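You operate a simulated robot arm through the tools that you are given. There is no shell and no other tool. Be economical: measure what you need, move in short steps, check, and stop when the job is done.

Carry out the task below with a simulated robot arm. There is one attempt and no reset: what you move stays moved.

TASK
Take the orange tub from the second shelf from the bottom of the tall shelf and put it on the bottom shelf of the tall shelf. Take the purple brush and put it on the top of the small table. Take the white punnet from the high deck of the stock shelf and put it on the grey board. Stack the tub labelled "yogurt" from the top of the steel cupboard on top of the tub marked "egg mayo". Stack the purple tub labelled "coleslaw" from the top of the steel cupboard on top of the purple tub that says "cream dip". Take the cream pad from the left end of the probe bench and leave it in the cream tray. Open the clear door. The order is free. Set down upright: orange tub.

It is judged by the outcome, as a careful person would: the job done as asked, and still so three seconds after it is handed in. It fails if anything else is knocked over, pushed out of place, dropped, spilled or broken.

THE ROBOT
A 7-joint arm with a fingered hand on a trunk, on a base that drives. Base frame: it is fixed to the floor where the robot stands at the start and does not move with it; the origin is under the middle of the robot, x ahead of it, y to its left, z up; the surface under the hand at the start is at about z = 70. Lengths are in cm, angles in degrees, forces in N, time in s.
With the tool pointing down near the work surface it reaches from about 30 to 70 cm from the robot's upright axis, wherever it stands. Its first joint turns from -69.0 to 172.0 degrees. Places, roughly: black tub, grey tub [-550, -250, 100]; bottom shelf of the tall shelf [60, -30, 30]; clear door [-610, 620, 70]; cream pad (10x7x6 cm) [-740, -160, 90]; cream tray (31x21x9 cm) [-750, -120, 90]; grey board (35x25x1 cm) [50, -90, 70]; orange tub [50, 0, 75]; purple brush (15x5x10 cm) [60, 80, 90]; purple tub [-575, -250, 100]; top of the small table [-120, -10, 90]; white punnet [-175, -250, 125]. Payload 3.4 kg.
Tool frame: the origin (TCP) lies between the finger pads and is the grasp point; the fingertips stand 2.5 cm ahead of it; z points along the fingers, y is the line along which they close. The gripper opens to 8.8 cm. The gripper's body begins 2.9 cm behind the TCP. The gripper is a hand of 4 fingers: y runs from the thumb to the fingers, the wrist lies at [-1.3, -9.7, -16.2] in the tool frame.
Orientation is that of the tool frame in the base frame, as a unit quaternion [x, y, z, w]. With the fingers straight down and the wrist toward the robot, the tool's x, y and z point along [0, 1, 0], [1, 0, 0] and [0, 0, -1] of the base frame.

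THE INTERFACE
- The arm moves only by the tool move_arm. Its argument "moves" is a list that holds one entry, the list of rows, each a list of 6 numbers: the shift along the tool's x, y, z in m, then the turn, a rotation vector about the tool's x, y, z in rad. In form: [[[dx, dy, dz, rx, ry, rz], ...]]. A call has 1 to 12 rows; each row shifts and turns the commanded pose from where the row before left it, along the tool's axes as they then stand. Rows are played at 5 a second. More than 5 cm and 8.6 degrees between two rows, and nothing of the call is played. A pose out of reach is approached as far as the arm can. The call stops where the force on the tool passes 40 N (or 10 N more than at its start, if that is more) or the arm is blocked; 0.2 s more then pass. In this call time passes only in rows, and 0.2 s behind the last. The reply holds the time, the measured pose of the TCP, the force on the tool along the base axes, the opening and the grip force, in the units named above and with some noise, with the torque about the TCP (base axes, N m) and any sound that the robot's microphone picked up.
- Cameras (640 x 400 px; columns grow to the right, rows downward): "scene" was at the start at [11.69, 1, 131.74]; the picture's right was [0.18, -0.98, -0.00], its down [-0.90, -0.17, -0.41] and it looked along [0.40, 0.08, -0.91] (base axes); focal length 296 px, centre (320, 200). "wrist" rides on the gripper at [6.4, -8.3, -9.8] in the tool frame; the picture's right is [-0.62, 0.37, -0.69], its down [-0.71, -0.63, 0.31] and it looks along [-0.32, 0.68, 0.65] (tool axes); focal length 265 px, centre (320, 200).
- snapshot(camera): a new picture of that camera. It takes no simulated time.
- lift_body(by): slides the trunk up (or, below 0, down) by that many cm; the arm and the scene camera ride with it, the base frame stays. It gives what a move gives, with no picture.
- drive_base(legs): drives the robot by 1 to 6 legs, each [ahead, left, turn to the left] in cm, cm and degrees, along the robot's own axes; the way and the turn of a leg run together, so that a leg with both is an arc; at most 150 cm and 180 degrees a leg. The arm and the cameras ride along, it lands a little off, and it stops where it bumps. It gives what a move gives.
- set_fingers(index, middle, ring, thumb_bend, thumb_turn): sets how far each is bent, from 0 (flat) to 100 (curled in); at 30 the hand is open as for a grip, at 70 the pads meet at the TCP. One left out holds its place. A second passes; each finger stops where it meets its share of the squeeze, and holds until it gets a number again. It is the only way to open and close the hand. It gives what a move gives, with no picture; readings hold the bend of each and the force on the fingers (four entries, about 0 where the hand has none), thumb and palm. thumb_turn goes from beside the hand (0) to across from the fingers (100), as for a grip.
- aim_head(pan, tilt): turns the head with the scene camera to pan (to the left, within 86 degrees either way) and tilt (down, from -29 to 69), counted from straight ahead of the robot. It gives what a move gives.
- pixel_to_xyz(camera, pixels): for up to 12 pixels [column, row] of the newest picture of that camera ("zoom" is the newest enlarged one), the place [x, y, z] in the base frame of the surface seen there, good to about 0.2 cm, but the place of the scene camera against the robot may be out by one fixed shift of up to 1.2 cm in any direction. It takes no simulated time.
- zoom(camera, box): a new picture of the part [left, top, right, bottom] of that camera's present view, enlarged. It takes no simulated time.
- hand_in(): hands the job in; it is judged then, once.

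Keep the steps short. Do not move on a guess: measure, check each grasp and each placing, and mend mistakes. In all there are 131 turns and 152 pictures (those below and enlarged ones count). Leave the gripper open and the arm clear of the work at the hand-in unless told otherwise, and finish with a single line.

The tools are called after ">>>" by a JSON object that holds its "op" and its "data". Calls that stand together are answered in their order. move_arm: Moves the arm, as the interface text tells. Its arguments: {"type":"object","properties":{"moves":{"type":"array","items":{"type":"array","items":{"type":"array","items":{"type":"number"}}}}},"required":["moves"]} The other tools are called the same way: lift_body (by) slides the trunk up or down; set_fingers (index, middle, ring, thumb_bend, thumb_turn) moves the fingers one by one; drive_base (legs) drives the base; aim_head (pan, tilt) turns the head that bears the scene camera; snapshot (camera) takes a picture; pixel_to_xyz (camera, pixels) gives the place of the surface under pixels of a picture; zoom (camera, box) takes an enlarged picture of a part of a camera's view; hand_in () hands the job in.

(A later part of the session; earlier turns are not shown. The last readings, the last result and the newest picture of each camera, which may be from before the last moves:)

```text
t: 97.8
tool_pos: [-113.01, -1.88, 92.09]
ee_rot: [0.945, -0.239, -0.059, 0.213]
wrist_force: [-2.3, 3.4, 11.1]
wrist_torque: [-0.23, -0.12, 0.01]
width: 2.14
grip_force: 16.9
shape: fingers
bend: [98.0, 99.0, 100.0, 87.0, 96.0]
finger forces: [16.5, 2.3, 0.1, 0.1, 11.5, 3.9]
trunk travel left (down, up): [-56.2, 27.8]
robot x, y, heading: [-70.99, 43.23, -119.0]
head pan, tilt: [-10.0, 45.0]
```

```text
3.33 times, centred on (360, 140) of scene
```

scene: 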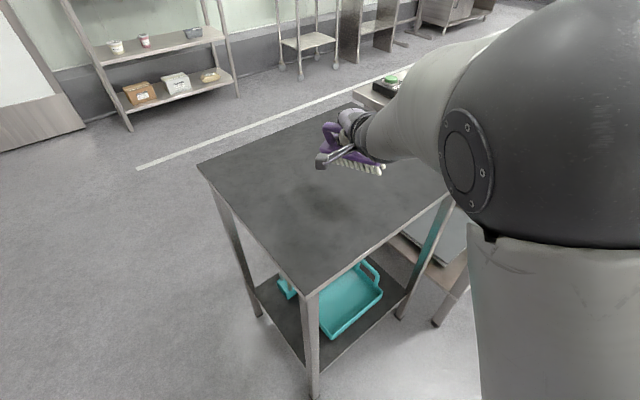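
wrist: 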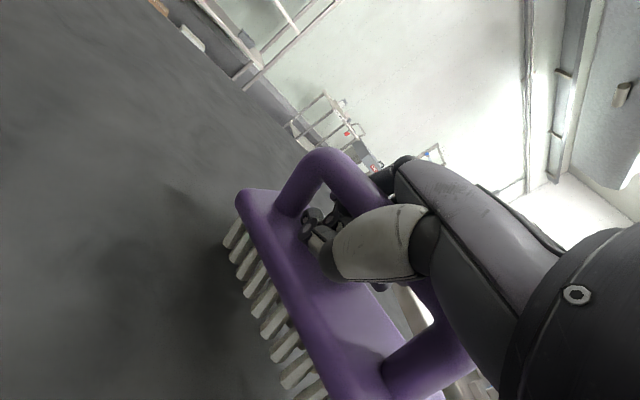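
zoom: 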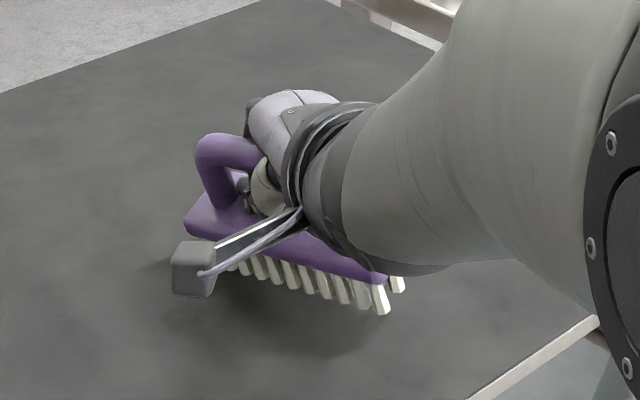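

Bristles touch the table at one end. I open the hand in two stages.

>>> {"op": "set_fingers", "data": {"index": 75, "middle": 75, "ring": 75, "thumb_bend": 65}}

>>> {"op": "set_fingers", "data": {"index": 15, "middle": 15, "ring": 15, "thumb_bend": 20}}

>>> {"op": "snapshot", "data": {"camera": "wrist"}}

>>> {"op": "zoom", "data": {"camera": "scene", "box": [280, 80, 440, 200]}}

```text
t: 98.8
tool_pos: [-113.11, -1.52, 92.3]
ee_rot: [0.945, -0.238, -0.058, 0.215]
wrist_force: [-10.4, 10.5, 30.8]
wrist_torque: [-0.57, 0.09, -0.22]
width: 1.96
grip_force: 34.7
shape: fingers
bend: [94.0, 80.0, 81.0, 83.0, 96.0]
finger forces: [13.3, 13.4, 12.4, 0.0, 30.1, 0.1]
trunk travel left (down, up): [-56.2, 27.8]
robot x, y, heading: [-70.95, 43.62, -119.2]
head pan, tilt: [-10.0, 45.0]
```

```text
t: 99.8
tool_pos: [-113.07, -1.61, 92.26]
ee_rot: [0.945, -0.238, -0.059, 0.215]
wrist_force: [-9.4, 11.2, 28.5]
wrist_torque: [-0.49, 0.02, -0.15]
width: 0.0
grip_force: 27.9
shape: fingers
bend: [87.0, 15.0, 15.0, 81.0, 99.0]
finger forces: [17.0, 0.1, 0.0, 0.0, 36.9, 0.0]
trunk travel left (down, up): [-56.2, 27.8]
robot x, y, heading: [-71.06, 43.7, -119.1]
head pan, tilt: [-10.0, 45.0]
```

```text
95 pictures are left
```

wrist: 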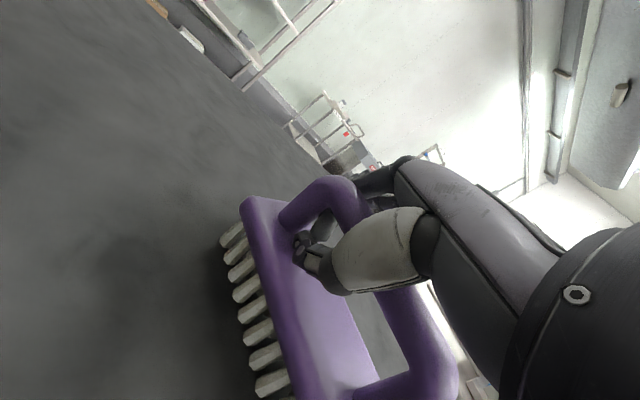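

```text
3.33 times, centred on (360, 140) of scene
```

zoom: 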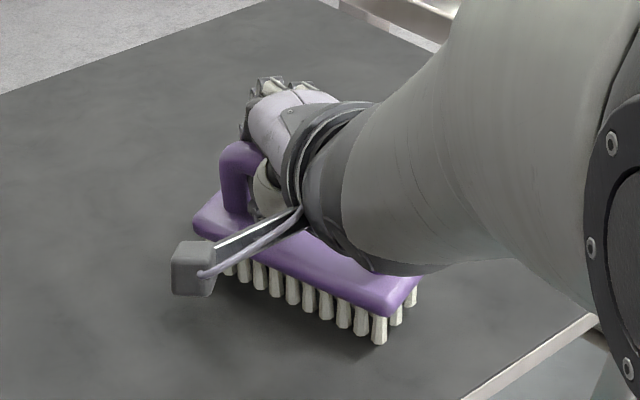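

Index and thumb are jammed against each other and the block. I rise 1 cm, curl the index back and open the thumb first.

>>> {"op": "lift_body", "data": {"by": 1.2}}

>>> {"op": "set_fingers", "data": {"index": 100, "thumb_bend": 20}}

>>> {"op": "set_fingers", "data": {"index": 15}}

>>> {"op": "zoom", "data": {"camera": "scene", "box": [280, 80, 440, 200]}}

```text
t: 100.4
tool_pos: [-112.62, -1.99, 93.55]
ee_rot: [0.946, -0.235, -0.059, 0.216]
wrist_force: [0.1, -6.6, 31.1]
wrist_torque: [-0.13, -0.15, -0.05]
width: 7.01
grip_force: 15.4
shape: fingers
bend: [15.0, 15.0, 15.0, 55.0, 98.0]
finger forces: [0.0, 0.0, 0.0, 0.1, 31.0, 0.1]
trunk travel left (down, up): [-57.4, 26.6]
robot x, y, heading: [-71.23, 43.92, -119.1]
head pan, tilt: [-10.0, 45.0]
```

```text
t: 101.4
tool_pos: [-112.64, -2.02, 93.87]
ee_rot: [0.945, -0.236, -0.06, 0.218]
wrist_force: [9.9, -2.7, 37.6]
wrist_torque: [0.44, -0.73, -0.32]
width: 1.27
grip_force: 37.1
shape: fingers
bend: [83.0, 15.0, 15.0, 49.0, 92.0]
finger forces: [13.6, 0.1, 0.1, 0.0, 60.5, 0.1]
trunk travel left (down, up): [-57.4, 26.6]
robot x, y, heading: [-70.91, 43.54, -118.9]
head pan, tilt: [-10.0, 45.0]
```

```text
t: 102.4
tool_pos: [-112.69, -1.94, 93.88]
ee_rot: [0.945, -0.236, -0.061, 0.219]
wrist_force: [7.8, -3.8, 38.1]
wrist_torque: [0.3, -0.74, -0.19]
width: 8.01
grip_force: 20.4
shape: fingers
bend: [15.0, 15.0, 15.0, 48.0, 92.0]
finger forces: [0.0, 0.0, 0.1, 0.0, 40.8, 0.1]
trunk travel left (down, up): [-57.4, 26.6]
robot x, y, heading: [-71.09, 43.58, -119.0]
head pan, tilt: [-10.0, 45.0]
```

```text
3.33 times, centred on (360, 140) of scene
```

zoom: 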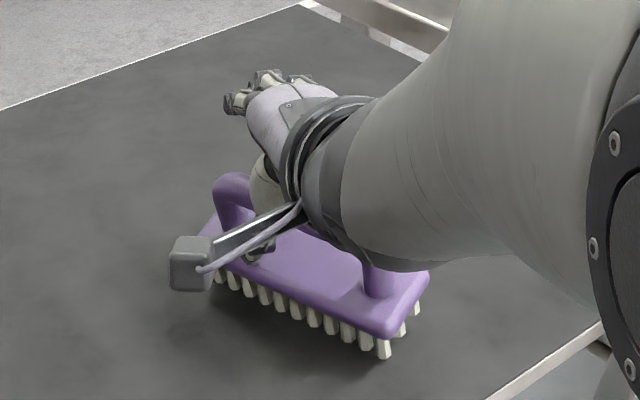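

The index is out; the thumb only presses on the block top. I rise 2.5 cm.

>>> {"op": "lift_body", "data": {"by": 2}}

>>> {"op": "snapshot", "data": {"camera": "wrist"}}

>>> {"op": "snapshot", "data": {"camera": "scene"}}

```text
t: 103.0
tool_pos: [-113.07, -1.98, 94.67]
ee_rot: [0.947, -0.238, -0.057, 0.209]
wrist_force: [-0.5, -0.6, -0.2]
wrist_torque: [-0.05, -0.01, -0.01]
width: 10.92
grip_force: 0.1
shape: fingers
bend: [15.0, 15.0, 15.0, 20.0, 97.0]
finger forces: [0.1, 0.0, 0.0, 0.0, 0.1, 0.0]
trunk travel left (down, up): [-59.4, 24.6]
robot x, y, heading: [-70.86, 43.82, -119.1]
head pan, tilt: [-10.0, 45.0]
```

```text
92 pictures are left
```

wrist: 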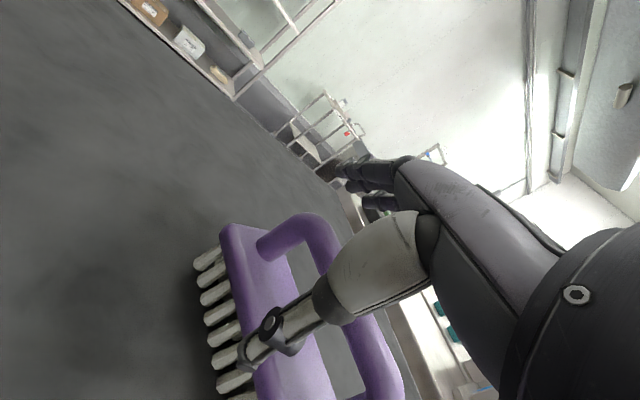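

```text
91 pictures are left
```

scene: 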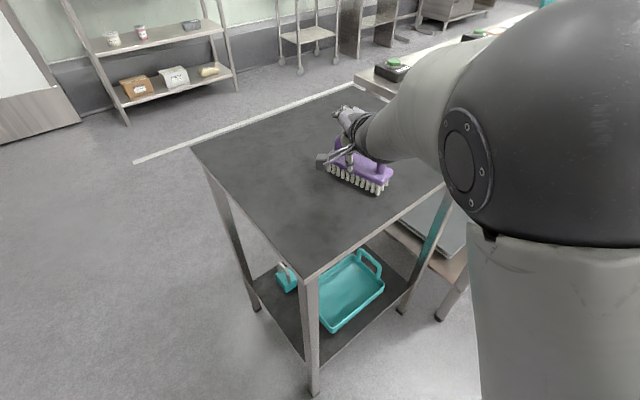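

The brush stands on the table. I rise, back away, and go around toward the stock shelf.

>>> {"op": "lift_body", "data": {"by": 8}}

>>> {"op": "drive_base", "data": {"legs": [[-35, 0, 0], [0, 0, 29], [0, 22, 0], [150, 0, 0]]}}

>>> {"op": "aim_head", "data": {"pan": -25, "tilt": 10}}

>>> {"op": "snapshot", "data": {"camera": "scene"}}

```text
t: 104.2
tool_pos: [-113.05, -1.96, 103.0]
ee_rot: [0.947, -0.238, -0.057, 0.21]
wrist_force: [0.2, -0.2, -0.1]
wrist_torque: [0.0, 0.02, -0.02]
width: 10.93
grip_force: 0.0
shape: fingers
bend: [15.0, 15.0, 15.0, 20.0, 97.0]
finger forces: [0.0, 0.0, 0.0, 0.1, 0.0, 0.0]
trunk travel left (down, up): [-67.4, 16.6]
robot x, y, heading: [-70.94, 43.92, -119.3]
head pan, tilt: [-10.0, 45.0]
```

```text
t: 116.2
tool_pos: [-43.66, -134.68, 103.05]
ee_rot: [0.976, 0.017, 0.0, 0.218]
wrist_force: [0.8, 0.4, 0.0]
wrist_torque: [0.01, -0.02, -0.02]
width: 10.93
grip_force: 0.1
shape: fingers
bend: [15.0, 15.0, 15.0, 20.0, 97.0]
finger forces: [0.1, 0.0, 0.1, 0.0, 0.0, 0.1]
trunk travel left (down, up): [-67.4, 16.6]
robot x, y, heading: [-30.05, -74.0, -88.7]
head pan, tilt: [-10.0, 45.0]
```

```text
t: 117.2
tool_pos: [-43.73, -134.77, 103.02]
ee_rot: [0.976, 0.017, -0.001, 0.219]
wrist_force: [-0.2, -0.2, 1.5]
wrist_torque: [0.0, -0.03, 0.02]
width: 10.88
grip_force: 0.0
shape: fingers
bend: [15.0, 15.0, 15.0, 20.0, 97.0]
finger forces: [0.0, 0.0, 0.0, 0.1, 0.0, 0.1]
trunk travel left (down, up): [-67.4, 16.6]
robot x, y, heading: [-30.62, -73.84, -88.6]
head pan, tilt: [-25.0, 10.0]
```

```text
90 pictures are left
```

scene: 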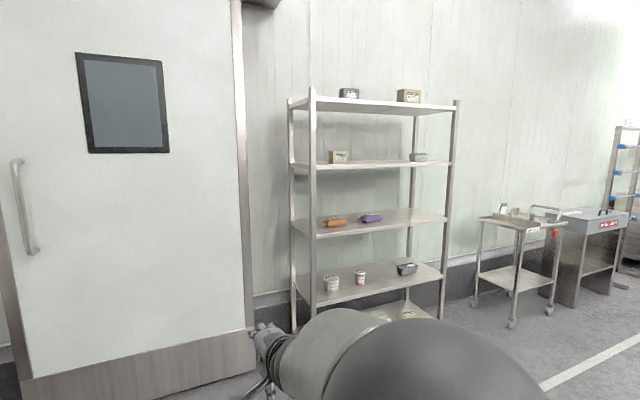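

I zoom on the stock shelf to find the white punnet.

>>> {"op": "zoom", "data": {"camera": "scene", "box": [280, 80, 470, 200]}}

>>> {"op": "pixel_to_xyz", "data": {"camera": "scene", "pixels": [[418, 158], [340, 157], [370, 165], [350, 95], [408, 95], [337, 223], [370, 219], [315, 150], [450, 130], [330, 284], [380, 105], [380, 222]]}}

```text
3.33 times, centred on (375, 140) of scene
```

zoom: 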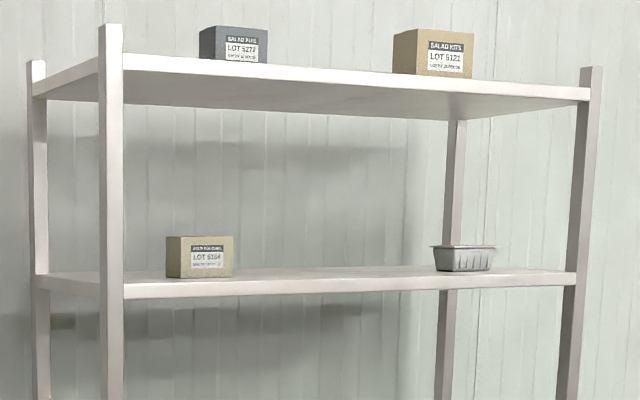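

```text
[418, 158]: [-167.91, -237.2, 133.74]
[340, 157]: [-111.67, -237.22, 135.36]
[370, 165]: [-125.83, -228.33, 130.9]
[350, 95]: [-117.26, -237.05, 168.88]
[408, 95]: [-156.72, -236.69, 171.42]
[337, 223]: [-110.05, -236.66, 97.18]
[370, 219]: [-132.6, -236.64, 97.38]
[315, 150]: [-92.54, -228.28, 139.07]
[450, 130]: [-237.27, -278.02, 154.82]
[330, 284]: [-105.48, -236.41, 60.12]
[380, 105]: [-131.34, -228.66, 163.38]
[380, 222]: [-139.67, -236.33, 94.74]
```

The punnet is the light tray at (−168, −238, 133) on the deck with z≈131. I drive to stand in front of it, with the trunk raised.

>>> {"op": "drive_base", "data": {"legs": [[65, 0, -1.3], [0, -122, 0]]}}

>>> {"op": "lift_body", "data": {"by": 16.5}}

>>> {"op": "aim_head", "data": {"pan": 0, "tilt": 5}}

>>> {"op": "snapshot", "data": {"camera": "scene"}}

>>> {"op": "snapshot", "data": {"camera": "wrist"}}

```text
t: 126.5
tool_pos: [-162.1, -204.22, 103.0]
ee_rot: [0.976, 0.014, -0.001, 0.218]
wrist_force: [-0.3, 0.3, 0.0]
wrist_torque: [-0.01, 0.04, -0.02]
width: 10.91
grip_force: 0.0
shape: fingers
bend: [15.0, 15.0, 15.0, 20.0, 97.0]
finger forces: [0.1, 0.0, 0.1, 0.0, 0.0, 0.0]
trunk travel left (down, up): [-67.4, 16.6]
robot x, y, heading: [-148.59, -143.27, -89.0]
head pan, tilt: [-25.0, 10.0]
```

```text
t: 128.4
tool_pos: [-161.99, -204.26, 119.37]
ee_rot: [0.976, 0.014, -0.001, 0.218]
wrist_force: [-0.2, -0.3, 0.0]
wrist_torque: [-0.01, 0.0, -0.02]
width: 10.9
grip_force: 0.1
shape: fingers
bend: [15.0, 15.0, 15.0, 20.0, 97.0]
finger forces: [0.0, 0.1, 0.0, 0.0, 0.0, 0.0]
trunk travel left (down, up): [-83.9, 0.1]
robot x, y, heading: [-148.51, -143.4, -89.2]
head pan, tilt: [-25.0, 10.0]
```

```text
t: 129.3
tool_pos: [-162.05, -204.08, 119.42]
ee_rot: [0.976, 0.015, -0.001, 0.219]
wrist_force: [0.2, -0.5, -0.3]
wrist_torque: [0.03, -0.02, 0.05]
width: 10.89
grip_force: 0.1
shape: fingers
bend: [15.0, 15.0, 15.0, 20.0, 97.0]
finger forces: [0.0, 0.0, 0.0, 0.0, 0.1, 0.0]
trunk travel left (down, up): [-83.9, 0.1]
robot x, y, heading: [-148.26, -143.68, -89.1]
head pan, tilt: [0.0, 5.0]
```

```text
88 pictures are left
```

scene: 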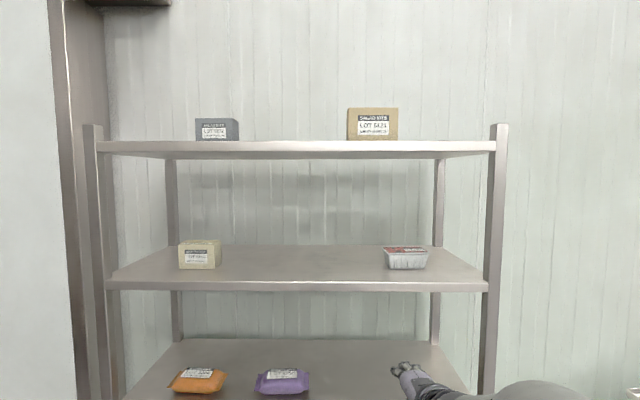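

```text
87 pictures are left
```

wrist: 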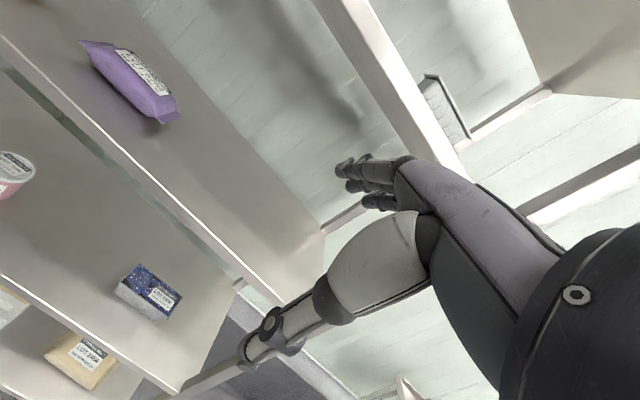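

>>> {"op": "zoom", "data": {"camera": "scene", "box": [360, 220, 460, 300]}}

>>> {"op": "pixel_to_xyz", "data": {"camera": "zoom", "pixels": [[155, 175], [435, 175], [190, 305], [420, 310], [300, 180], [180, 205], [430, 200], [300, 280], [300, 385], [540, 330], [60, 320]]}}

>>> {"op": "pixel_to_xyz", "data": {"camera": "scene", "pixels": [[300, 150], [490, 200], [300, 250], [438, 200]]}}

```text
5.00 times, centred on (410, 260) of scene
```

zoom: 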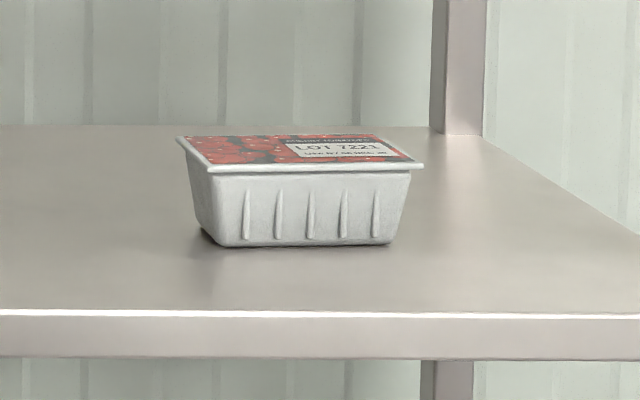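

```text
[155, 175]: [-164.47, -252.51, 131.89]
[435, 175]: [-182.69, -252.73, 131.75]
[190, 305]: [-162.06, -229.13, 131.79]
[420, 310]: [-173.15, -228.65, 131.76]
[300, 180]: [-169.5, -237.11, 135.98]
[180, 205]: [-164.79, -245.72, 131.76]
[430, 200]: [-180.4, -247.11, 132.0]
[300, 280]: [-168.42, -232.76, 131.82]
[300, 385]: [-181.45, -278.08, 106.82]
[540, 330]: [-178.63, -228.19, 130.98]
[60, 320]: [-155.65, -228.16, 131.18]
```

```text
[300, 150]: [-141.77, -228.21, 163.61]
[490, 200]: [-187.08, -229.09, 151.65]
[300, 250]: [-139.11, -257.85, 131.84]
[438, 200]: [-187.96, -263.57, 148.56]
```

>>> {"op": "pixel_to_xyz", "data": {"camera": "zoom", "pixels": [[183, 140], [380, 138], [418, 164], [215, 169], [300, 150], [215, 240], [390, 240], [300, 172], [250, 230]]}}

```text
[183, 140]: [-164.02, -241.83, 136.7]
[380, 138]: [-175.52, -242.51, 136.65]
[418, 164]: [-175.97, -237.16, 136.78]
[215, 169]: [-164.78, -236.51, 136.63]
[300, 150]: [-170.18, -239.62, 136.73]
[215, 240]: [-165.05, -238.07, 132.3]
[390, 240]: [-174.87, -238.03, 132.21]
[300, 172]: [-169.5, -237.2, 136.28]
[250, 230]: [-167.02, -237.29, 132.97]
```

The lid is at z≈136.7, x −164…−176, y −236.5…−243; deck 131.8. I test how high the arm can raise the hand here in free space.

>>> {"op": "move_arm", "data": {"moves": [[[0, 0.017, -0.036, 0, 0, 0], [0, 0.017, -0.036, 0, 0, 0], [0, 0.017, -0.036, 0, 0, 0], [0, 0.017, -0.036, 0, 0, 0], [0, 0.017, -0.036, 0, 0, 0]]]}}

>>> {"op": "snapshot", "data": {"camera": "scene"}}

```text
t: 130.5
tool_pos: [-161.53, -204.42, 139.42]
ee_rot: [0.976, 0.015, 0.0, 0.219]
wrist_force: [0.2, 0.3, 0.1]
wrist_torque: [-0.04, 0.01, 0.02]
width: 10.9
grip_force: 0.0
shape: fingers
bend: [15.0, 15.0, 15.0, 20.0, 97.0]
finger forces: [0.0, 0.0, 0.0, 0.0, 0.0, 0.1]
trunk travel left (down, up): [-83.9, 0.1]
robot x, y, heading: [-148.2, -143.4, -88.9]
head pan, tilt: [0.0, 5.0]
```

```text
85 pictures are left
```

scene: 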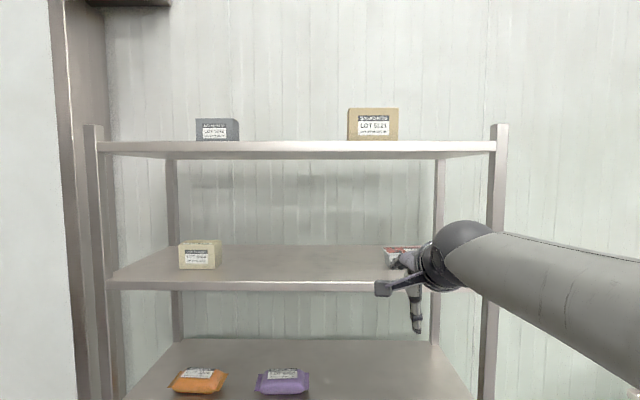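

The arm reaches z=139 with the elbow low at the right. I reduce the pitch to about 13° and rise a little more.

>>> {"op": "move_arm", "data": {"moves": [[[0, 0, 0, 0.11, 0, 0], [0, 0, 0, 0.11, 0, 0], [0, 0.004, -0.02, 0, 0, 0]]]}}

>>> {"op": "snapshot", "data": {"camera": "wrist"}}

>>> {"op": "pixel_to_xyz", "data": {"camera": "wrist", "pixels": [[345, 170], [260, 350], [250, 330], [240, 340]]}}

```text
t: 131.3
tool_pos: [-161.58, -204.15, 141.43]
ee_rot: [0.994, 0.013, -0.003, 0.109]
wrist_force: [0.8, -0.4, 0.7]
wrist_torque: [0.0, 0.02, 0.01]
width: 10.9
grip_force: 0.0
shape: fingers
bend: [15.0, 15.0, 15.0, 20.0, 97.0]
finger forces: [0.0, 0.0, 0.1, 0.0, 0.1, 0.0]
trunk travel left (down, up): [-83.9, 0.1]
robot x, y, heading: [-148.21, -143.71, -89.1]
head pan, tilt: [0.0, 5.0]
```

```text
84 pictures are left
```

wrist: 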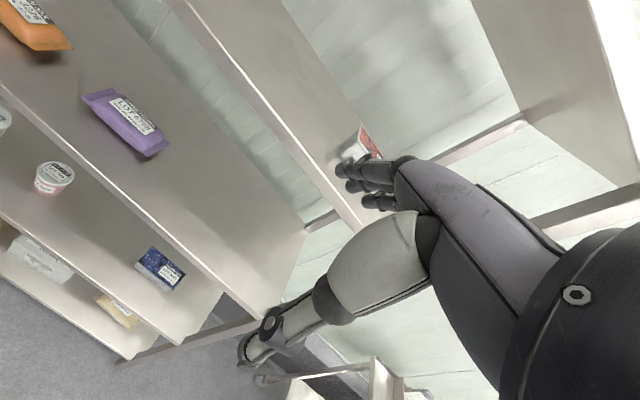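

```text
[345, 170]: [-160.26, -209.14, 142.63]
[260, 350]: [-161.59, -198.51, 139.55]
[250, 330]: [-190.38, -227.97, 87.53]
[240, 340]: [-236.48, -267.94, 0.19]
```

I drive right 8.5 cm and forward 22 cm, then check.

>>> {"op": "drive_base", "data": {"legs": [[0, -8.4, -0.9], [22, 0, 0]]}}

>>> {"op": "aim_head", "data": {"pan": -20, "tilt": 5}}

>>> {"op": "snapshot", "data": {"camera": "scene"}}

>>> {"op": "snapshot", "data": {"camera": "wrist"}}

>>> {"op": "pixel_to_xyz", "data": {"camera": "scene", "pixels": [[360, 230], [400, 250], [450, 260], [500, 280], [560, 290], [430, 150]]}}

```text
t: 133.7
tool_pos: [-171.67, -225.59, 141.39]
ee_rot: [0.994, 0.005, -0.004, 0.11]
wrist_force: [-0.1, 0.3, -0.2]
wrist_torque: [0.01, 0.0, 0.01]
width: 10.9
grip_force: 0.0
shape: fingers
bend: [15.0, 15.0, 15.0, 20.0, 97.0]
finger forces: [0.0, 0.0, 0.0, 0.0, 0.0, 0.1]
trunk travel left (down, up): [-83.9, 0.1]
robot x, y, heading: [-156.92, -164.9, -90.1]
head pan, tilt: [0.0, 5.0]
```

```text
t: 134.5
tool_pos: [-171.55, -225.6, 141.43]
ee_rot: [0.994, 0.005, -0.004, 0.11]
wrist_force: [-0.1, 0.1, 0.8]
wrist_torque: [0.0, 0.02, -0.02]
width: 10.9
grip_force: 0.1
shape: fingers
bend: [15.0, 15.0, 15.0, 20.0, 97.0]
finger forces: [0.0, 0.1, 0.0, 0.0, 0.1, 0.0]
trunk travel left (down, up): [-83.9, 0.1]
robot x, y, heading: [-157.03, -165.36, -90.6]
head pan, tilt: [-20.0, 5.0]
```

```text
83 pictures are left
```

scene: 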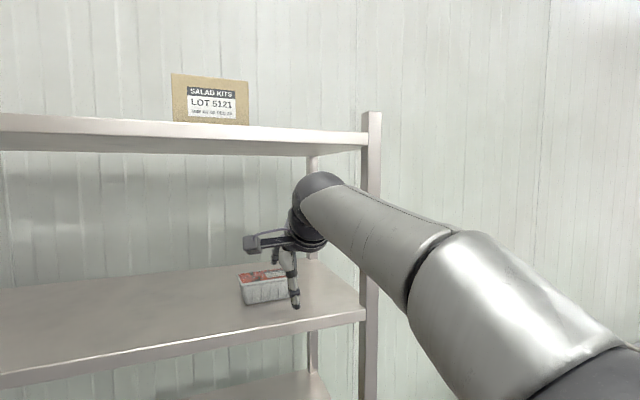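

```text
82 pictures are left
```

wrist: 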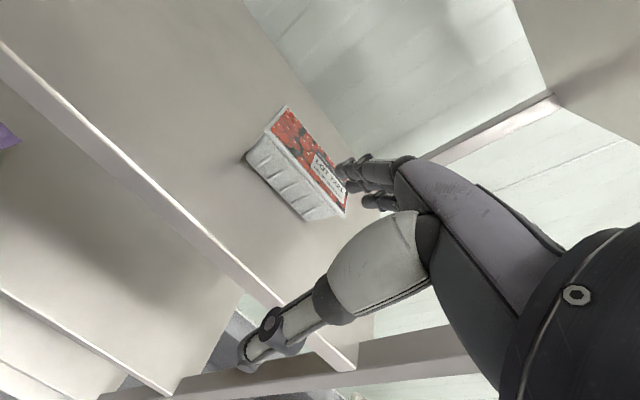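

```text
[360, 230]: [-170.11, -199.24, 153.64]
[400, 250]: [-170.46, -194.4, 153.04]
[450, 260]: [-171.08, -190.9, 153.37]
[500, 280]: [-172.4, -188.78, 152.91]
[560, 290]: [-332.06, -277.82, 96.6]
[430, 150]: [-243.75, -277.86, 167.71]
```

I measure the punnet lid corners with the wrist camera.

>>> {"op": "pixel_to_xyz", "data": {"camera": "wrist", "pixels": [[286, 110], [265, 130], [342, 212], [330, 205], [300, 180], [310, 150], [325, 150], [300, 222], [250, 155], [345, 190], [260, 345]]}}

```text
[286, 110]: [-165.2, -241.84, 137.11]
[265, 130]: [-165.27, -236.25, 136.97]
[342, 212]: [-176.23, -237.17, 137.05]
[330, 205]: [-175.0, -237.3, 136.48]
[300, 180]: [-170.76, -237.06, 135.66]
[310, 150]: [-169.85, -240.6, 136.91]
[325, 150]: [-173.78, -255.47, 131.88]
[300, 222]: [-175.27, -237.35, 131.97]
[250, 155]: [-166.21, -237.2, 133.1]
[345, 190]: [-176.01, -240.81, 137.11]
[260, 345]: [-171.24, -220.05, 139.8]
```

Lid centre (−170.7, −239.4). I drive 14 cm forward and 0.8 left, staying above the lid.

>>> {"op": "drive_base", "data": {"legs": [[14, 0.8, 0]]}}

>>> {"op": "snapshot", "data": {"camera": "wrist"}}

>>> {"op": "pixel_to_xyz", "data": {"camera": "wrist", "pixels": [[345, 170], [250, 330], [265, 340], [240, 360]]}}

```text
t: 135.8
tool_pos: [-170.78, -239.14, 141.49]
ee_rot: [0.994, 0.004, -0.003, 0.11]
wrist_force: [-0.5, 0.5, 0.5]
wrist_torque: [0.01, 0.0, 0.01]
width: 10.9
grip_force: 0.1
shape: fingers
bend: [15.0, 15.0, 15.0, 20.0, 97.0]
finger forces: [0.1, 0.0, 0.0, 0.1, 0.1, 0.0]
trunk travel left (down, up): [-83.9, 0.1]
robot x, y, heading: [-156.17, -179.03, -90.4]
head pan, tilt: [-20.0, 5.0]
```

```text
81 pictures are left
```

wrist: 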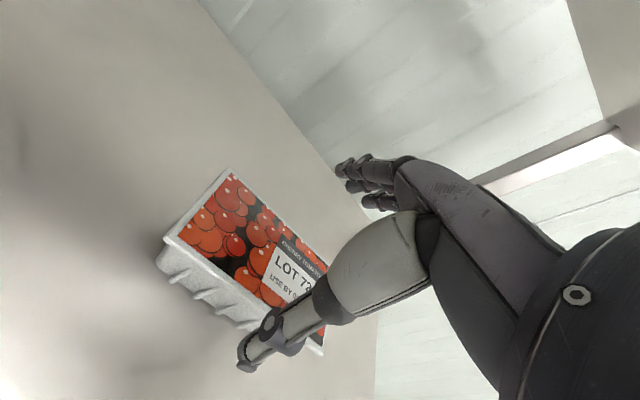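

```text
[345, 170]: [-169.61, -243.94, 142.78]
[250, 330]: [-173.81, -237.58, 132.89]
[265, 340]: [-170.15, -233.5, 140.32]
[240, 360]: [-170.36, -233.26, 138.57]
```

Thumb (y −233.5) and fingers (y −245) straddle the lid. I lower 5.6 cm with the trunk.

>>> {"op": "lift_body", "data": {"by": -5.6}}

>>> {"op": "set_fingers", "data": {"index": 50, "middle": 50, "ring": 50, "thumb_bend": 48}}

>>> {"op": "snapshot", "data": {"camera": "wrist"}}

```text
t: 136.8
tool_pos: [-170.74, -239.1, 135.88]
ee_rot: [0.994, 0.004, -0.003, 0.111]
wrist_force: [0.0, 0.0, -0.1]
wrist_torque: [0.01, 0.01, -0.01]
width: 10.91
grip_force: 0.1
shape: fingers
bend: [15.0, 15.0, 15.0, 20.0, 97.0]
finger forces: [0.0, 0.0, 0.1, 0.1, 0.1, 0.1]
trunk travel left (down, up): [-78.3, 5.7]
robot x, y, heading: [-155.96, -178.9, -90.2]
head pan, tilt: [-20.0, 5.0]
```

```text
t: 137.8
tool_pos: [-170.62, -239.11, 135.92]
ee_rot: [0.994, 0.004, -0.004, 0.113]
wrist_force: [0.4, -4.4, 13.8]
wrist_torque: [-0.42, 0.02, 0.03]
width: 7.05
grip_force: 21.3
shape: fingers
bend: [34.0, 48.0, 44.0, 43.0, 96.0]
finger forces: [16.8, 1.5, 6.5, 0.0, 16.7, 0.0]
trunk travel left (down, up): [-78.3, 5.7]
robot x, y, heading: [-156.43, -178.94, -90.4]
head pan, tilt: [-20.0, 5.0]
```

```text
80 pictures are left
```

wrist: 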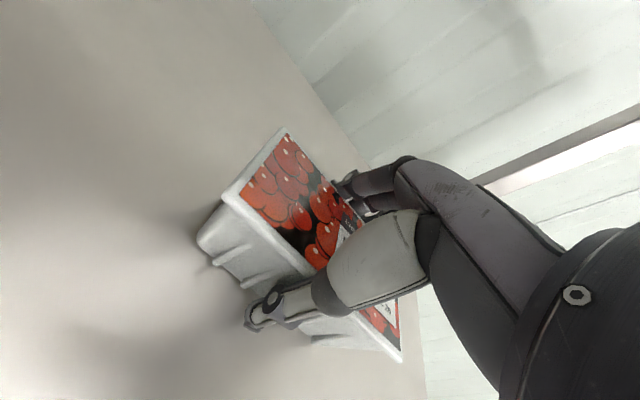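

The grip holds with 17 N each way. I add a little on middle and ring, then lift 4 cm.

>>> {"op": "set_fingers", "data": {"middle": 56, "ring": 54, "thumb_bend": 51}}

>>> {"op": "lift_body", "data": {"by": 4}}

>>> {"op": "snapshot", "data": {"camera": "wrist"}}

>>> {"op": "snapshot", "data": {"camera": "scene"}}

```text
t: 138.8
tool_pos: [-170.82, -239.01, 135.95]
ee_rot: [0.994, 0.004, -0.004, 0.111]
wrist_force: [0.3, -6.2, 16.9]
wrist_torque: [-0.54, 0.05, 0.09]
width: 7.02
grip_force: 25.7
shape: fingers
bend: [34.0, 51.0, 45.0, 44.0, 96.0]
finger forces: [16.2, 5.3, 9.0, 0.1, 20.9, 0.0]
trunk travel left (down, up): [-78.3, 5.7]
robot x, y, heading: [-156.32, -178.85, -90.5]
head pan, tilt: [-20.0, 5.0]
```

```text
t: 139.6
tool_pos: [-170.76, -239.21, 139.71]
ee_rot: [0.994, 0.004, -0.004, 0.109]
wrist_force: [0.2, 0.1, -1.7]
wrist_torque: [-0.02, -0.01, 0.0]
width: 6.86
grip_force: 22.4
shape: fingers
bend: [38.0, 52.0, 47.0, 44.0, 95.0]
finger forces: [10.7, 4.9, 6.9, 0.1, 23.0, 0.0]
trunk travel left (down, up): [-82.3, 1.7]
robot x, y, heading: [-156.32, -179.1, -90.3]
head pan, tilt: [-20.0, 5.0]
```

```text
79 pictures are left
```

wrist: 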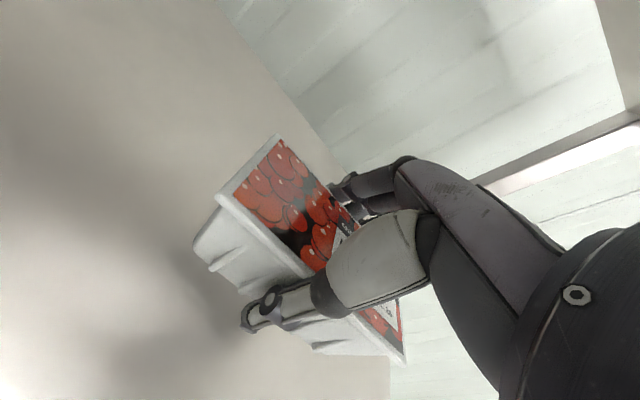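

```text
78 pictures are left
```

scene: 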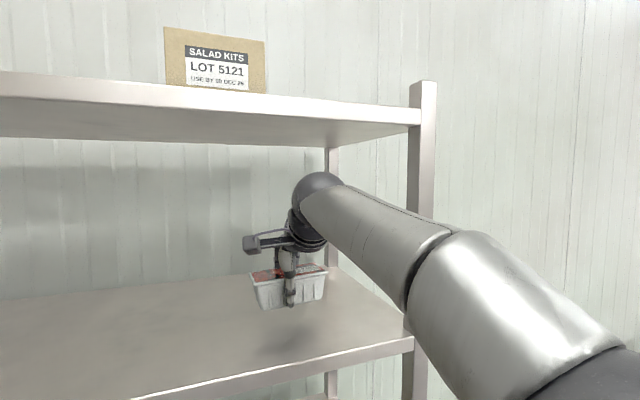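

The punnet is held and level. I back out, turn to face +x and drive to the grey board.

>>> {"op": "drive_base", "data": {"legs": [[-42, 0, 0], [0, 0, 90], [90, 0, 0], [0, 58, 0]]}}

>>> {"op": "lift_body", "data": {"by": -40}}

>>> {"op": "aim_head", "data": {"pan": -5, "tilt": 25}}

>>> {"op": "snapshot", "data": {"camera": "scene"}}

>>> {"op": "snapshot", "data": {"camera": "wrist"}}

```text
t: 153.3
tool_pos: [-4.86, -93.02, 139.76]
ee_rot: [0.698, 0.707, 0.076, 0.08]
wrist_force: [-0.6, -1.0, -1.7]
wrist_torque: [0.02, -0.03, 0.03]
width: 6.81
grip_force: 20.8
shape: fingers
bend: [38.0, 53.0, 48.0, 44.0, 95.0]
finger forces: [10.2, 4.5, 6.4, 0.1, 21.5, 0.0]
trunk travel left (down, up): [-82.3, 1.7]
robot x, y, heading: [-65.52, -78.7, 0.0]
head pan, tilt: [-20.0, 5.0]
```

```text
t: 157.1
tool_pos: [-5.03, -92.94, 99.78]
ee_rot: [0.698, 0.707, 0.076, 0.08]
wrist_force: [-0.5, 0.4, -1.6]
wrist_torque: [0.01, 0.0, 0.03]
width: 6.81
grip_force: 21.2
shape: fingers
bend: [38.0, 53.0, 48.0, 44.0, 95.0]
finger forces: [9.9, 4.5, 6.3, 0.1, 21.3, 0.1]
trunk travel left (down, up): [-42.3, 41.7]
robot x, y, heading: [-65.36, -78.4, 0.1]
head pan, tilt: [-20.0, 5.0]
```

```text
t: 157.9
tool_pos: [-5.01, -93.01, 99.79]
ee_rot: [0.698, 0.707, 0.075, 0.08]
wrist_force: [0.3, 0.6, -1.2]
wrist_torque: [0.02, 0.01, -0.01]
width: 6.79
grip_force: 20.5
shape: fingers
bend: [38.0, 53.0, 48.0, 44.0, 95.0]
finger forces: [10.1, 4.5, 6.5, 0.0, 21.3, 0.0]
trunk travel left (down, up): [-42.3, 41.7]
robot x, y, heading: [-65.3, -78.76, -0.2]
head pan, tilt: [-5.0, 25.0]
```

```text
77 pictures are left
```

scene: 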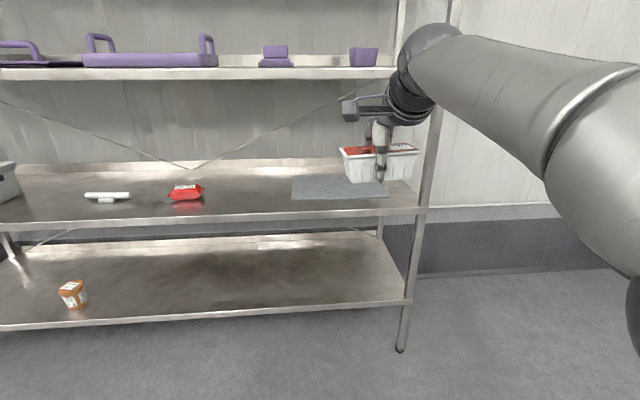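

```text
76 pictures are left
```

wrist: 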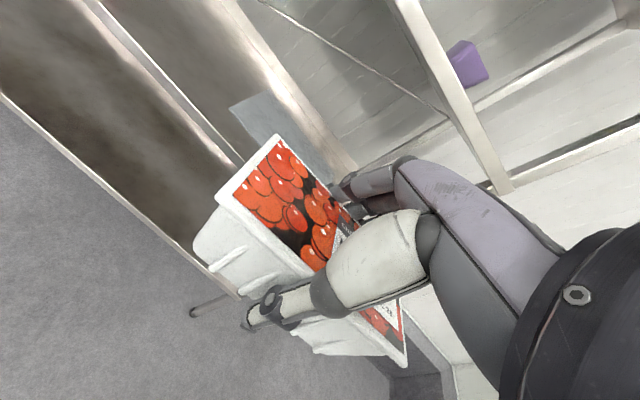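

I measure the grey board and the right post.

>>> {"op": "pixel_to_xyz", "data": {"camera": "scene", "pixels": [[295, 178], [293, 197], [384, 196], [330, 188], [375, 190], [425, 180], [300, 72], [420, 210]]}}

>>> {"op": "pixel_to_xyz", "data": {"camera": "wrist", "pixels": [[205, 265], [225, 205], [200, 245], [310, 350], [400, 362], [280, 140], [270, 110]]}}

```text
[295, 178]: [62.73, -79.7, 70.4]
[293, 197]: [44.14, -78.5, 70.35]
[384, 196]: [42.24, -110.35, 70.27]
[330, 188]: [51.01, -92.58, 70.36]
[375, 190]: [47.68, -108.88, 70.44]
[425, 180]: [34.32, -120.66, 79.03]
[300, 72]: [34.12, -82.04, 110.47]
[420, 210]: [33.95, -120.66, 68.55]
```

```text
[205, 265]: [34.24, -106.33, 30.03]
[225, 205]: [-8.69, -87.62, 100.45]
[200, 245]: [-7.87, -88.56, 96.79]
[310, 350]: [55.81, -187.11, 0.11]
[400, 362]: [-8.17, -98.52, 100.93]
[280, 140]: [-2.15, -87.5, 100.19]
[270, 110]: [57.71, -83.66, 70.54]
```

Board is x 42–67, y −78…−113, top 70.4. I lower to z≈79.5 and drive in 56 cm to centre over it, with forearm well under shelf 3.

>>> {"op": "lift_body", "data": {"by": -20}}

>>> {"op": "drive_base", "data": {"legs": [[35, -1.5, 0]]}}

>>> {"op": "snapshot", "data": {"camera": "scene"}}

```text
t: 160.1
tool_pos: [-4.93, -93.07, 79.6]
ee_rot: [0.699, 0.707, 0.075, 0.08]
wrist_force: [0.0, 0.0, -2.6]
wrist_torque: [0.0, -0.01, -0.02]
width: 6.79
grip_force: 21.2
shape: fingers
bend: [38.0, 53.0, 48.0, 44.0, 95.0]
finger forces: [10.0, 4.6, 6.5, 0.1, 21.1, 0.0]
trunk travel left (down, up): [-22.3, 61.7]
robot x, y, heading: [-65.42, -78.69, 0.1]
head pan, tilt: [-5.0, 25.0]
```

```text
t: 162.4
tool_pos: [29.33, -94.89, 79.75]
ee_rot: [0.701, 0.704, 0.075, 0.081]
wrist_force: [0.1, 0.5, -0.6]
wrist_torque: [0.03, 0.03, -0.03]
width: 6.79
grip_force: 22.0
shape: fingers
bend: [38.0, 53.0, 48.0, 44.0, 95.0]
finger forces: [10.0, 4.5, 6.5, 0.1, 21.2, 0.0]
trunk travel left (down, up): [-22.3, 61.7]
robot x, y, heading: [-31.04, -80.15, -0.2]
head pan, tilt: [-5.0, 25.0]
```

```text
75 pictures are left
```

scene: 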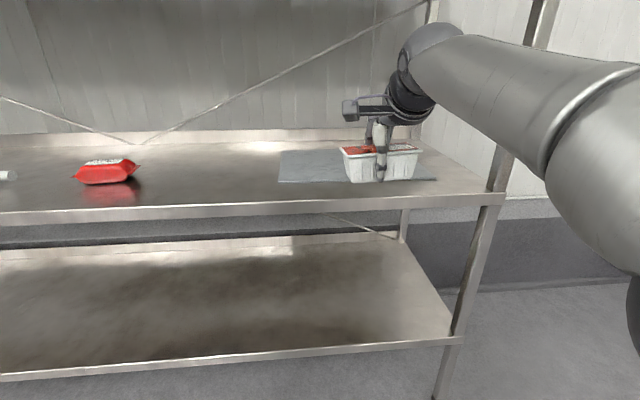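

Path is clear. I drive 22 cm further and lower to about 1 cm above the board.

>>> {"op": "drive_base", "data": {"legs": [[22, 0, 0]]}}

>>> {"op": "lift_body", "data": {"by": -4}}

>>> {"op": "snapshot", "data": {"camera": "wrist"}}

>>> {"op": "snapshot", "data": {"camera": "scene"}}

```text
t: 164.0
tool_pos: [50.93, -95.28, 79.79]
ee_rot: [0.701, 0.704, 0.075, 0.082]
wrist_force: [-0.3, 0.4, -2.4]
wrist_torque: [0.02, 0.03, -0.02]
width: 6.82
grip_force: 21.4
shape: fingers
bend: [38.0, 53.0, 48.0, 44.0, 95.0]
finger forces: [10.0, 4.6, 6.4, 0.0, 21.3, 0.0]
trunk travel left (down, up): [-22.3, 61.7]
robot x, y, heading: [-9.56, -80.42, -0.3]
head pan, tilt: [-5.0, 25.0]
```

```text
t: 164.9
tool_pos: [50.97, -95.21, 75.74]
ee_rot: [0.701, 0.705, 0.075, 0.08]
wrist_force: [0.1, -0.1, -1.7]
wrist_torque: [-0.01, 0.0, -0.04]
width: 6.79
grip_force: 21.1
shape: fingers
bend: [38.0, 53.0, 48.0, 44.0, 95.0]
finger forces: [10.1, 4.5, 6.4, 0.0, 21.2, 0.0]
trunk travel left (down, up): [-18.3, 65.7]
robot x, y, heading: [-9.83, -80.44, -0.5]
head pan, tilt: [-5.0, 25.0]
```

```text
74 pictures are left
```

wrist: 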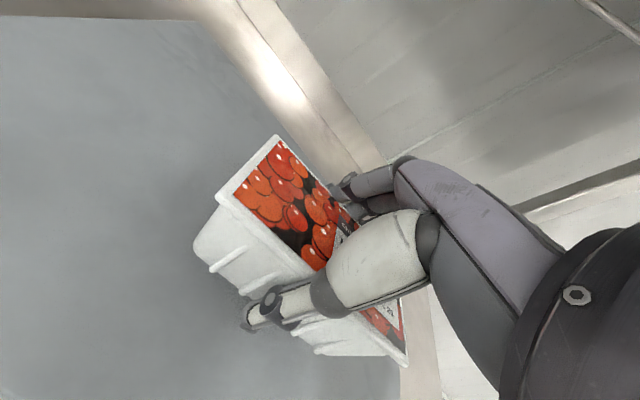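

```text
73 pictures are left
```

scene: 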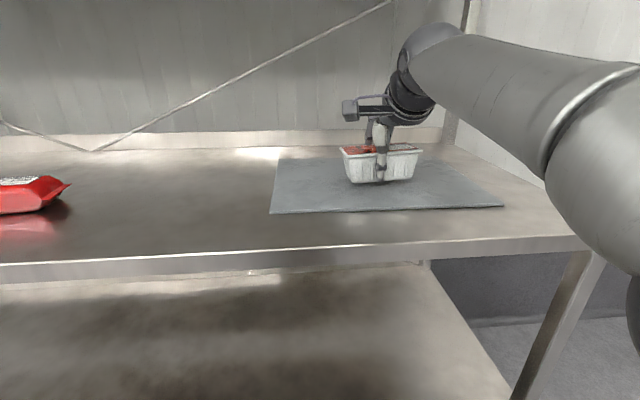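

>>> {"op": "lift_body", "data": {"by": -0.9}}

>>> {"op": "lift_body", "data": {"by": -0.5}}

>>> {"op": "zoom", "data": {"camera": "scene", "box": [300, 110, 460, 210]}}

```text
t: 165.4
tool_pos: [50.9, -95.22, 74.89]
ee_rot: [0.701, 0.705, 0.075, 0.081]
wrist_force: [0.5, -0.4, 0.4]
wrist_torque: [0.12, -0.04, 0.0]
width: 6.79
grip_force: 21.8
shape: fingers
bend: [38.0, 53.0, 48.0, 44.0, 95.0]
finger forces: [11.3, 4.5, 6.3, 0.1, 21.7, 0.0]
trunk travel left (down, up): [-17.4, 66.6]
robot x, y, heading: [-9.33, -80.33, -0.3]
head pan, tilt: [-5.0, 25.0]
```

```text
t: 166.0
tool_pos: [50.69, -95.31, 74.75]
ee_rot: [0.701, 0.704, 0.077, 0.083]
wrist_force: [-0.3, -0.9, 10.9]
wrist_torque: [0.02, -0.29, -0.02]
width: 6.87
grip_force: 23.8
shape: fingers
bend: [37.0, 53.0, 48.0, 44.0, 95.0]
finger forces: [13.7, 4.2, 7.2, 0.1, 22.5, 0.0]
trunk travel left (down, up): [-16.9, 67.1]
robot x, y, heading: [-9.68, -80.42, -0.5]
head pan, tilt: [-5.0, 25.0]
```

```text
4.00 times, centred on (380, 160) of scene
```

zoom: 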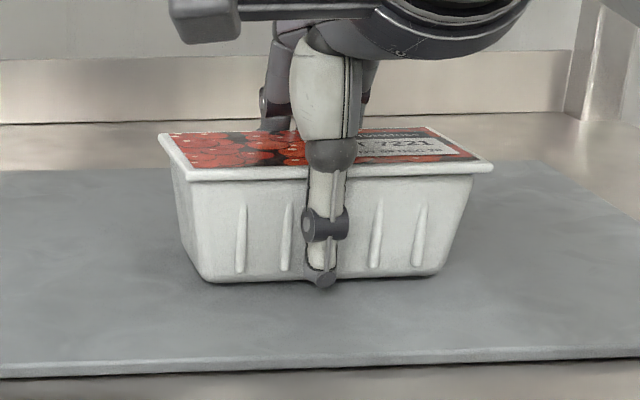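

The punnet sits flat on the board (11 N). I open, raise and back out.

>>> {"op": "set_fingers", "data": {"index": 10, "middle": 10, "ring": 10, "thumb_bend": 15}}

>>> {"op": "lift_body", "data": {"by": 7}}

>>> {"op": "drive_base", "data": {"legs": [[-50, 0, 0]]}}

>>> {"op": "snapshot", "data": {"camera": "scene"}}

```text
t: 167.0
tool_pos: [50.77, -95.22, 74.39]
ee_rot: [0.701, 0.705, 0.075, 0.08]
wrist_force: [-0.1, 0.9, -0.4]
wrist_torque: [-0.02, -0.01, -0.02]
width: 11.73
grip_force: 0.0
shape: fingers
bend: [10.0, 10.0, 10.0, 15.0, 97.0]
finger forces: [0.1, 0.0, 0.0, 0.1, 0.0, 0.0]
trunk travel left (down, up): [-16.9, 67.1]
robot x, y, heading: [-9.55, -80.26, -0.7]
head pan, tilt: [-5.0, 25.0]
```

```text
t: 168.1
tool_pos: [50.88, -95.14, 81.27]
ee_rot: [0.701, 0.704, 0.075, 0.08]
wrist_force: [0.9, -0.4, -0.4]
wrist_torque: [-0.01, 0.02, 0.0]
width: 11.75
grip_force: 0.0
shape: fingers
bend: [10.0, 10.0, 10.0, 15.0, 97.0]
finger forces: [0.0, 0.0, 0.0, 0.1, 0.0, 0.1]
trunk travel left (down, up): [-23.9, 60.1]
robot x, y, heading: [-9.39, -80.43, -0.4]
head pan, tilt: [-5.0, 25.0]
```

```text
t: 171.1
tool_pos: [-1.41, -95.45, 81.4]
ee_rot: [0.707, 0.698, 0.074, 0.081]
wrist_force: [0.4, 0.7, 0.2]
wrist_torque: [0.0, -0.02, 0.0]
width: 11.73
grip_force: 0.1
shape: fingers
bend: [10.0, 10.0, 10.0, 15.0, 97.0]
finger forces: [0.0, 0.0, 0.0, 0.1, 0.0, 0.1]
trunk travel left (down, up): [-23.9, 60.1]
robot x, y, heading: [-61.46, -79.62, -1.6]
head pan, tilt: [-5.0, 25.0]
```

```text
71 pictures are left
```

scene: 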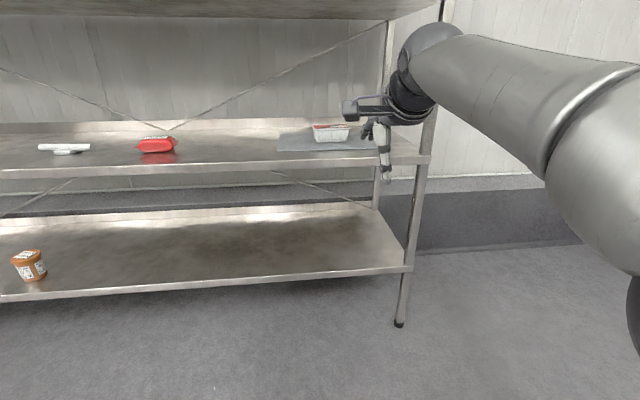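

Three jobs done. I turn around to travel to the steel cupboard at (−560, −250), and look along the way first.

>>> {"op": "drive_base", "data": {"legs": [[0, 0, -178.5], [60, 50, 0]]}}

>>> {"op": "lift_body", "data": {"by": 38}}

>>> {"op": "aim_head", "data": {"pan": 0, "tilt": 12}}

>>> {"op": "snapshot", "data": {"camera": "scene"}}

```text
t: 182.5
tool_pos: [-180.6, -121.53, 81.41]
ee_rot: [0.724, -0.681, -0.077, 0.077]
wrist_force: [-0.2, 0.0, 0.2]
wrist_torque: [-0.02, 0.0, 0.01]
width: 11.73
grip_force: 0.0
shape: fingers
bend: [10.0, 10.0, 10.0, 15.0, 97.0]
finger forces: [0.0, 0.0, 0.1, 0.0, 0.0, 0.1]
trunk travel left (down, up): [-23.9, 60.1]
robot x, y, heading: [-119.62, -132.95, -177.3]
head pan, tilt: [-5.0, 25.0]
```

```text
t: 186.2
tool_pos: [-180.63, -121.53, 119.42]
ee_rot: [0.724, -0.681, -0.078, 0.078]
wrist_force: [0.1, -0.2, 0.3]
wrist_torque: [-0.01, 0.01, 0.02]
width: 11.75
grip_force: 0.0
shape: fingers
bend: [10.0, 10.0, 10.0, 15.0, 97.0]
finger forces: [0.0, 0.0, 0.0, 0.0, 0.0, 0.0]
trunk travel left (down, up): [-61.9, 22.1]
robot x, y, heading: [-119.72, -132.77, -177.4]
head pan, tilt: [-5.0, 25.0]
```

```text
t: 186.9
tool_pos: [-180.56, -121.46, 119.45]
ee_rot: [0.724, -0.681, -0.078, 0.077]
wrist_force: [-0.3, -0.4, 0.1]
wrist_torque: [0.0, -0.01, -0.01]
width: 11.74
grip_force: 0.1
shape: fingers
bend: [10.0, 10.0, 10.0, 15.0, 97.0]
finger forces: [0.1, 0.0, 0.0, 0.0, 0.0, 0.0]
trunk travel left (down, up): [-61.9, 22.1]
robot x, y, heading: [-119.53, -132.87, -177.0]
head pan, tilt: [0.0, 12.0]
```

```text
70 pictures are left
```

scene: 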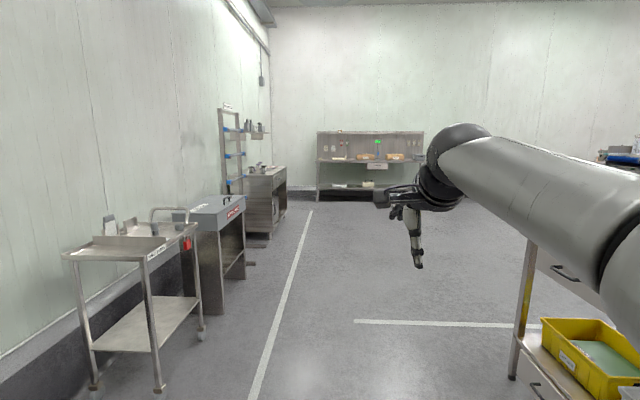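

The aisle is clear. I drive about 400 cm along it.

>>> {"op": "drive_base", "data": {"legs": [[0, 0, -2.8], [140, 0, 0], [140, 0, 0], [120, 0, 0]]}}

>>> {"op": "aim_head", "data": {"pan": 50, "tilt": 25}}

>>> {"op": "snapshot", "data": {"camera": "scene"}}

```text
t: 206.8
tool_pos: [-583.62, -120.04, 119.41]
ee_rot: [0.704, -0.701, -0.081, 0.075]
wrist_force: [0.0, -0.1, -0.1]
wrist_torque: [0.0, -0.01, 0.0]
width: 11.73
grip_force: 0.1
shape: fingers
bend: [10.0, 10.0, 10.0, 15.0, 97.0]
finger forces: [0.0, 0.0, 0.1, 0.1, 0.0, 0.0]
trunk travel left (down, up): [-61.9, 22.1]
robot x, y, heading: [-523.06, -134.81, 179.4]
head pan, tilt: [0.0, 12.0]
```

```text
t: 207.9
tool_pos: [-583.74, -119.93, 119.41]
ee_rot: [0.704, -0.701, -0.081, 0.074]
wrist_force: [0.1, 0.2, 0.0]
wrist_torque: [0.0, 0.0, 0.0]
width: 11.77
grip_force: 0.2
shape: fingers
bend: [10.0, 10.0, 10.0, 15.0, 97.0]
finger forces: [0.0, 0.0, 0.0, 0.0, 0.0, 0.0]
trunk travel left (down, up): [-61.9, 22.1]
robot x, y, heading: [-523.26, -134.57, 179.8]
head pan, tilt: [50.0, 25.0]
```

```text
69 pictures are left
```

scene: 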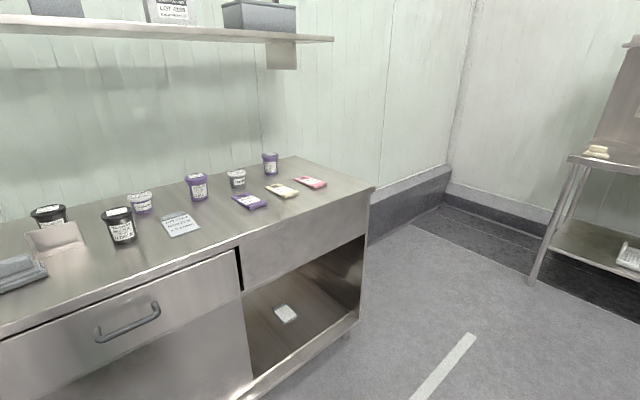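

The tubs are on the cupboard. I zoom to read the labels and measure.

>>> {"op": "zoom", "data": {"camera": "scene", "box": [20, 140, 180, 260]}}

>>> {"op": "zoom", "data": {"camera": "scene", "box": [170, 140, 330, 240]}}

>>> {"op": "pixel_to_xyz", "data": {"camera": "scene", "pixels": [[48, 211], [117, 213], [140, 196], [197, 178], [237, 173], [270, 156], [300, 165], [200, 220], [300, 38], [180, 224], [140, 212], [198, 195]]}}

```text
3.33 times, centred on (100, 200) of scene
```

zoom: 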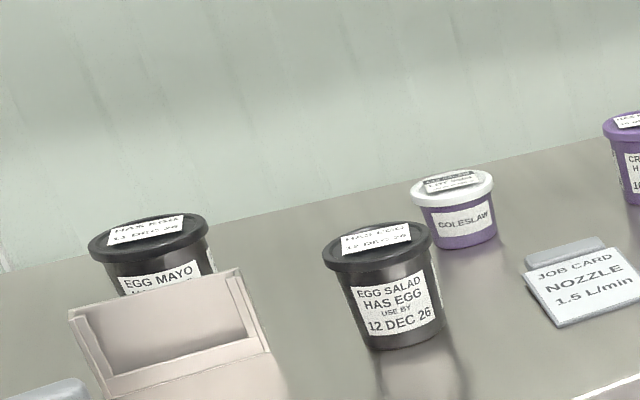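

```text
4.00 times, centred on (250, 190) of scene
```

zoom: 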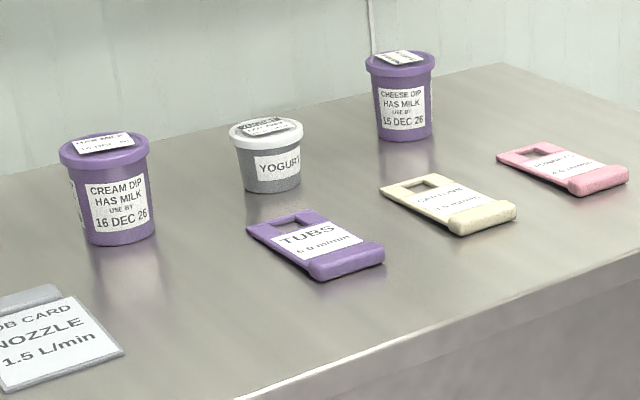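

```text
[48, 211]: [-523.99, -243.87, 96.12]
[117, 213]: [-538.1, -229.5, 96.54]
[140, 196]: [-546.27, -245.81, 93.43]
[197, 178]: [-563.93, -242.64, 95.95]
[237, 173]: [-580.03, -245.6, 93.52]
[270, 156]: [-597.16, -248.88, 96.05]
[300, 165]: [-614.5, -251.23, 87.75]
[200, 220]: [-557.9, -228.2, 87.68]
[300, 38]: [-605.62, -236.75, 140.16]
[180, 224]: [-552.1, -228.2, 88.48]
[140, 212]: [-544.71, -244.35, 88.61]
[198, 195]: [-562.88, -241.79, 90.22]
```

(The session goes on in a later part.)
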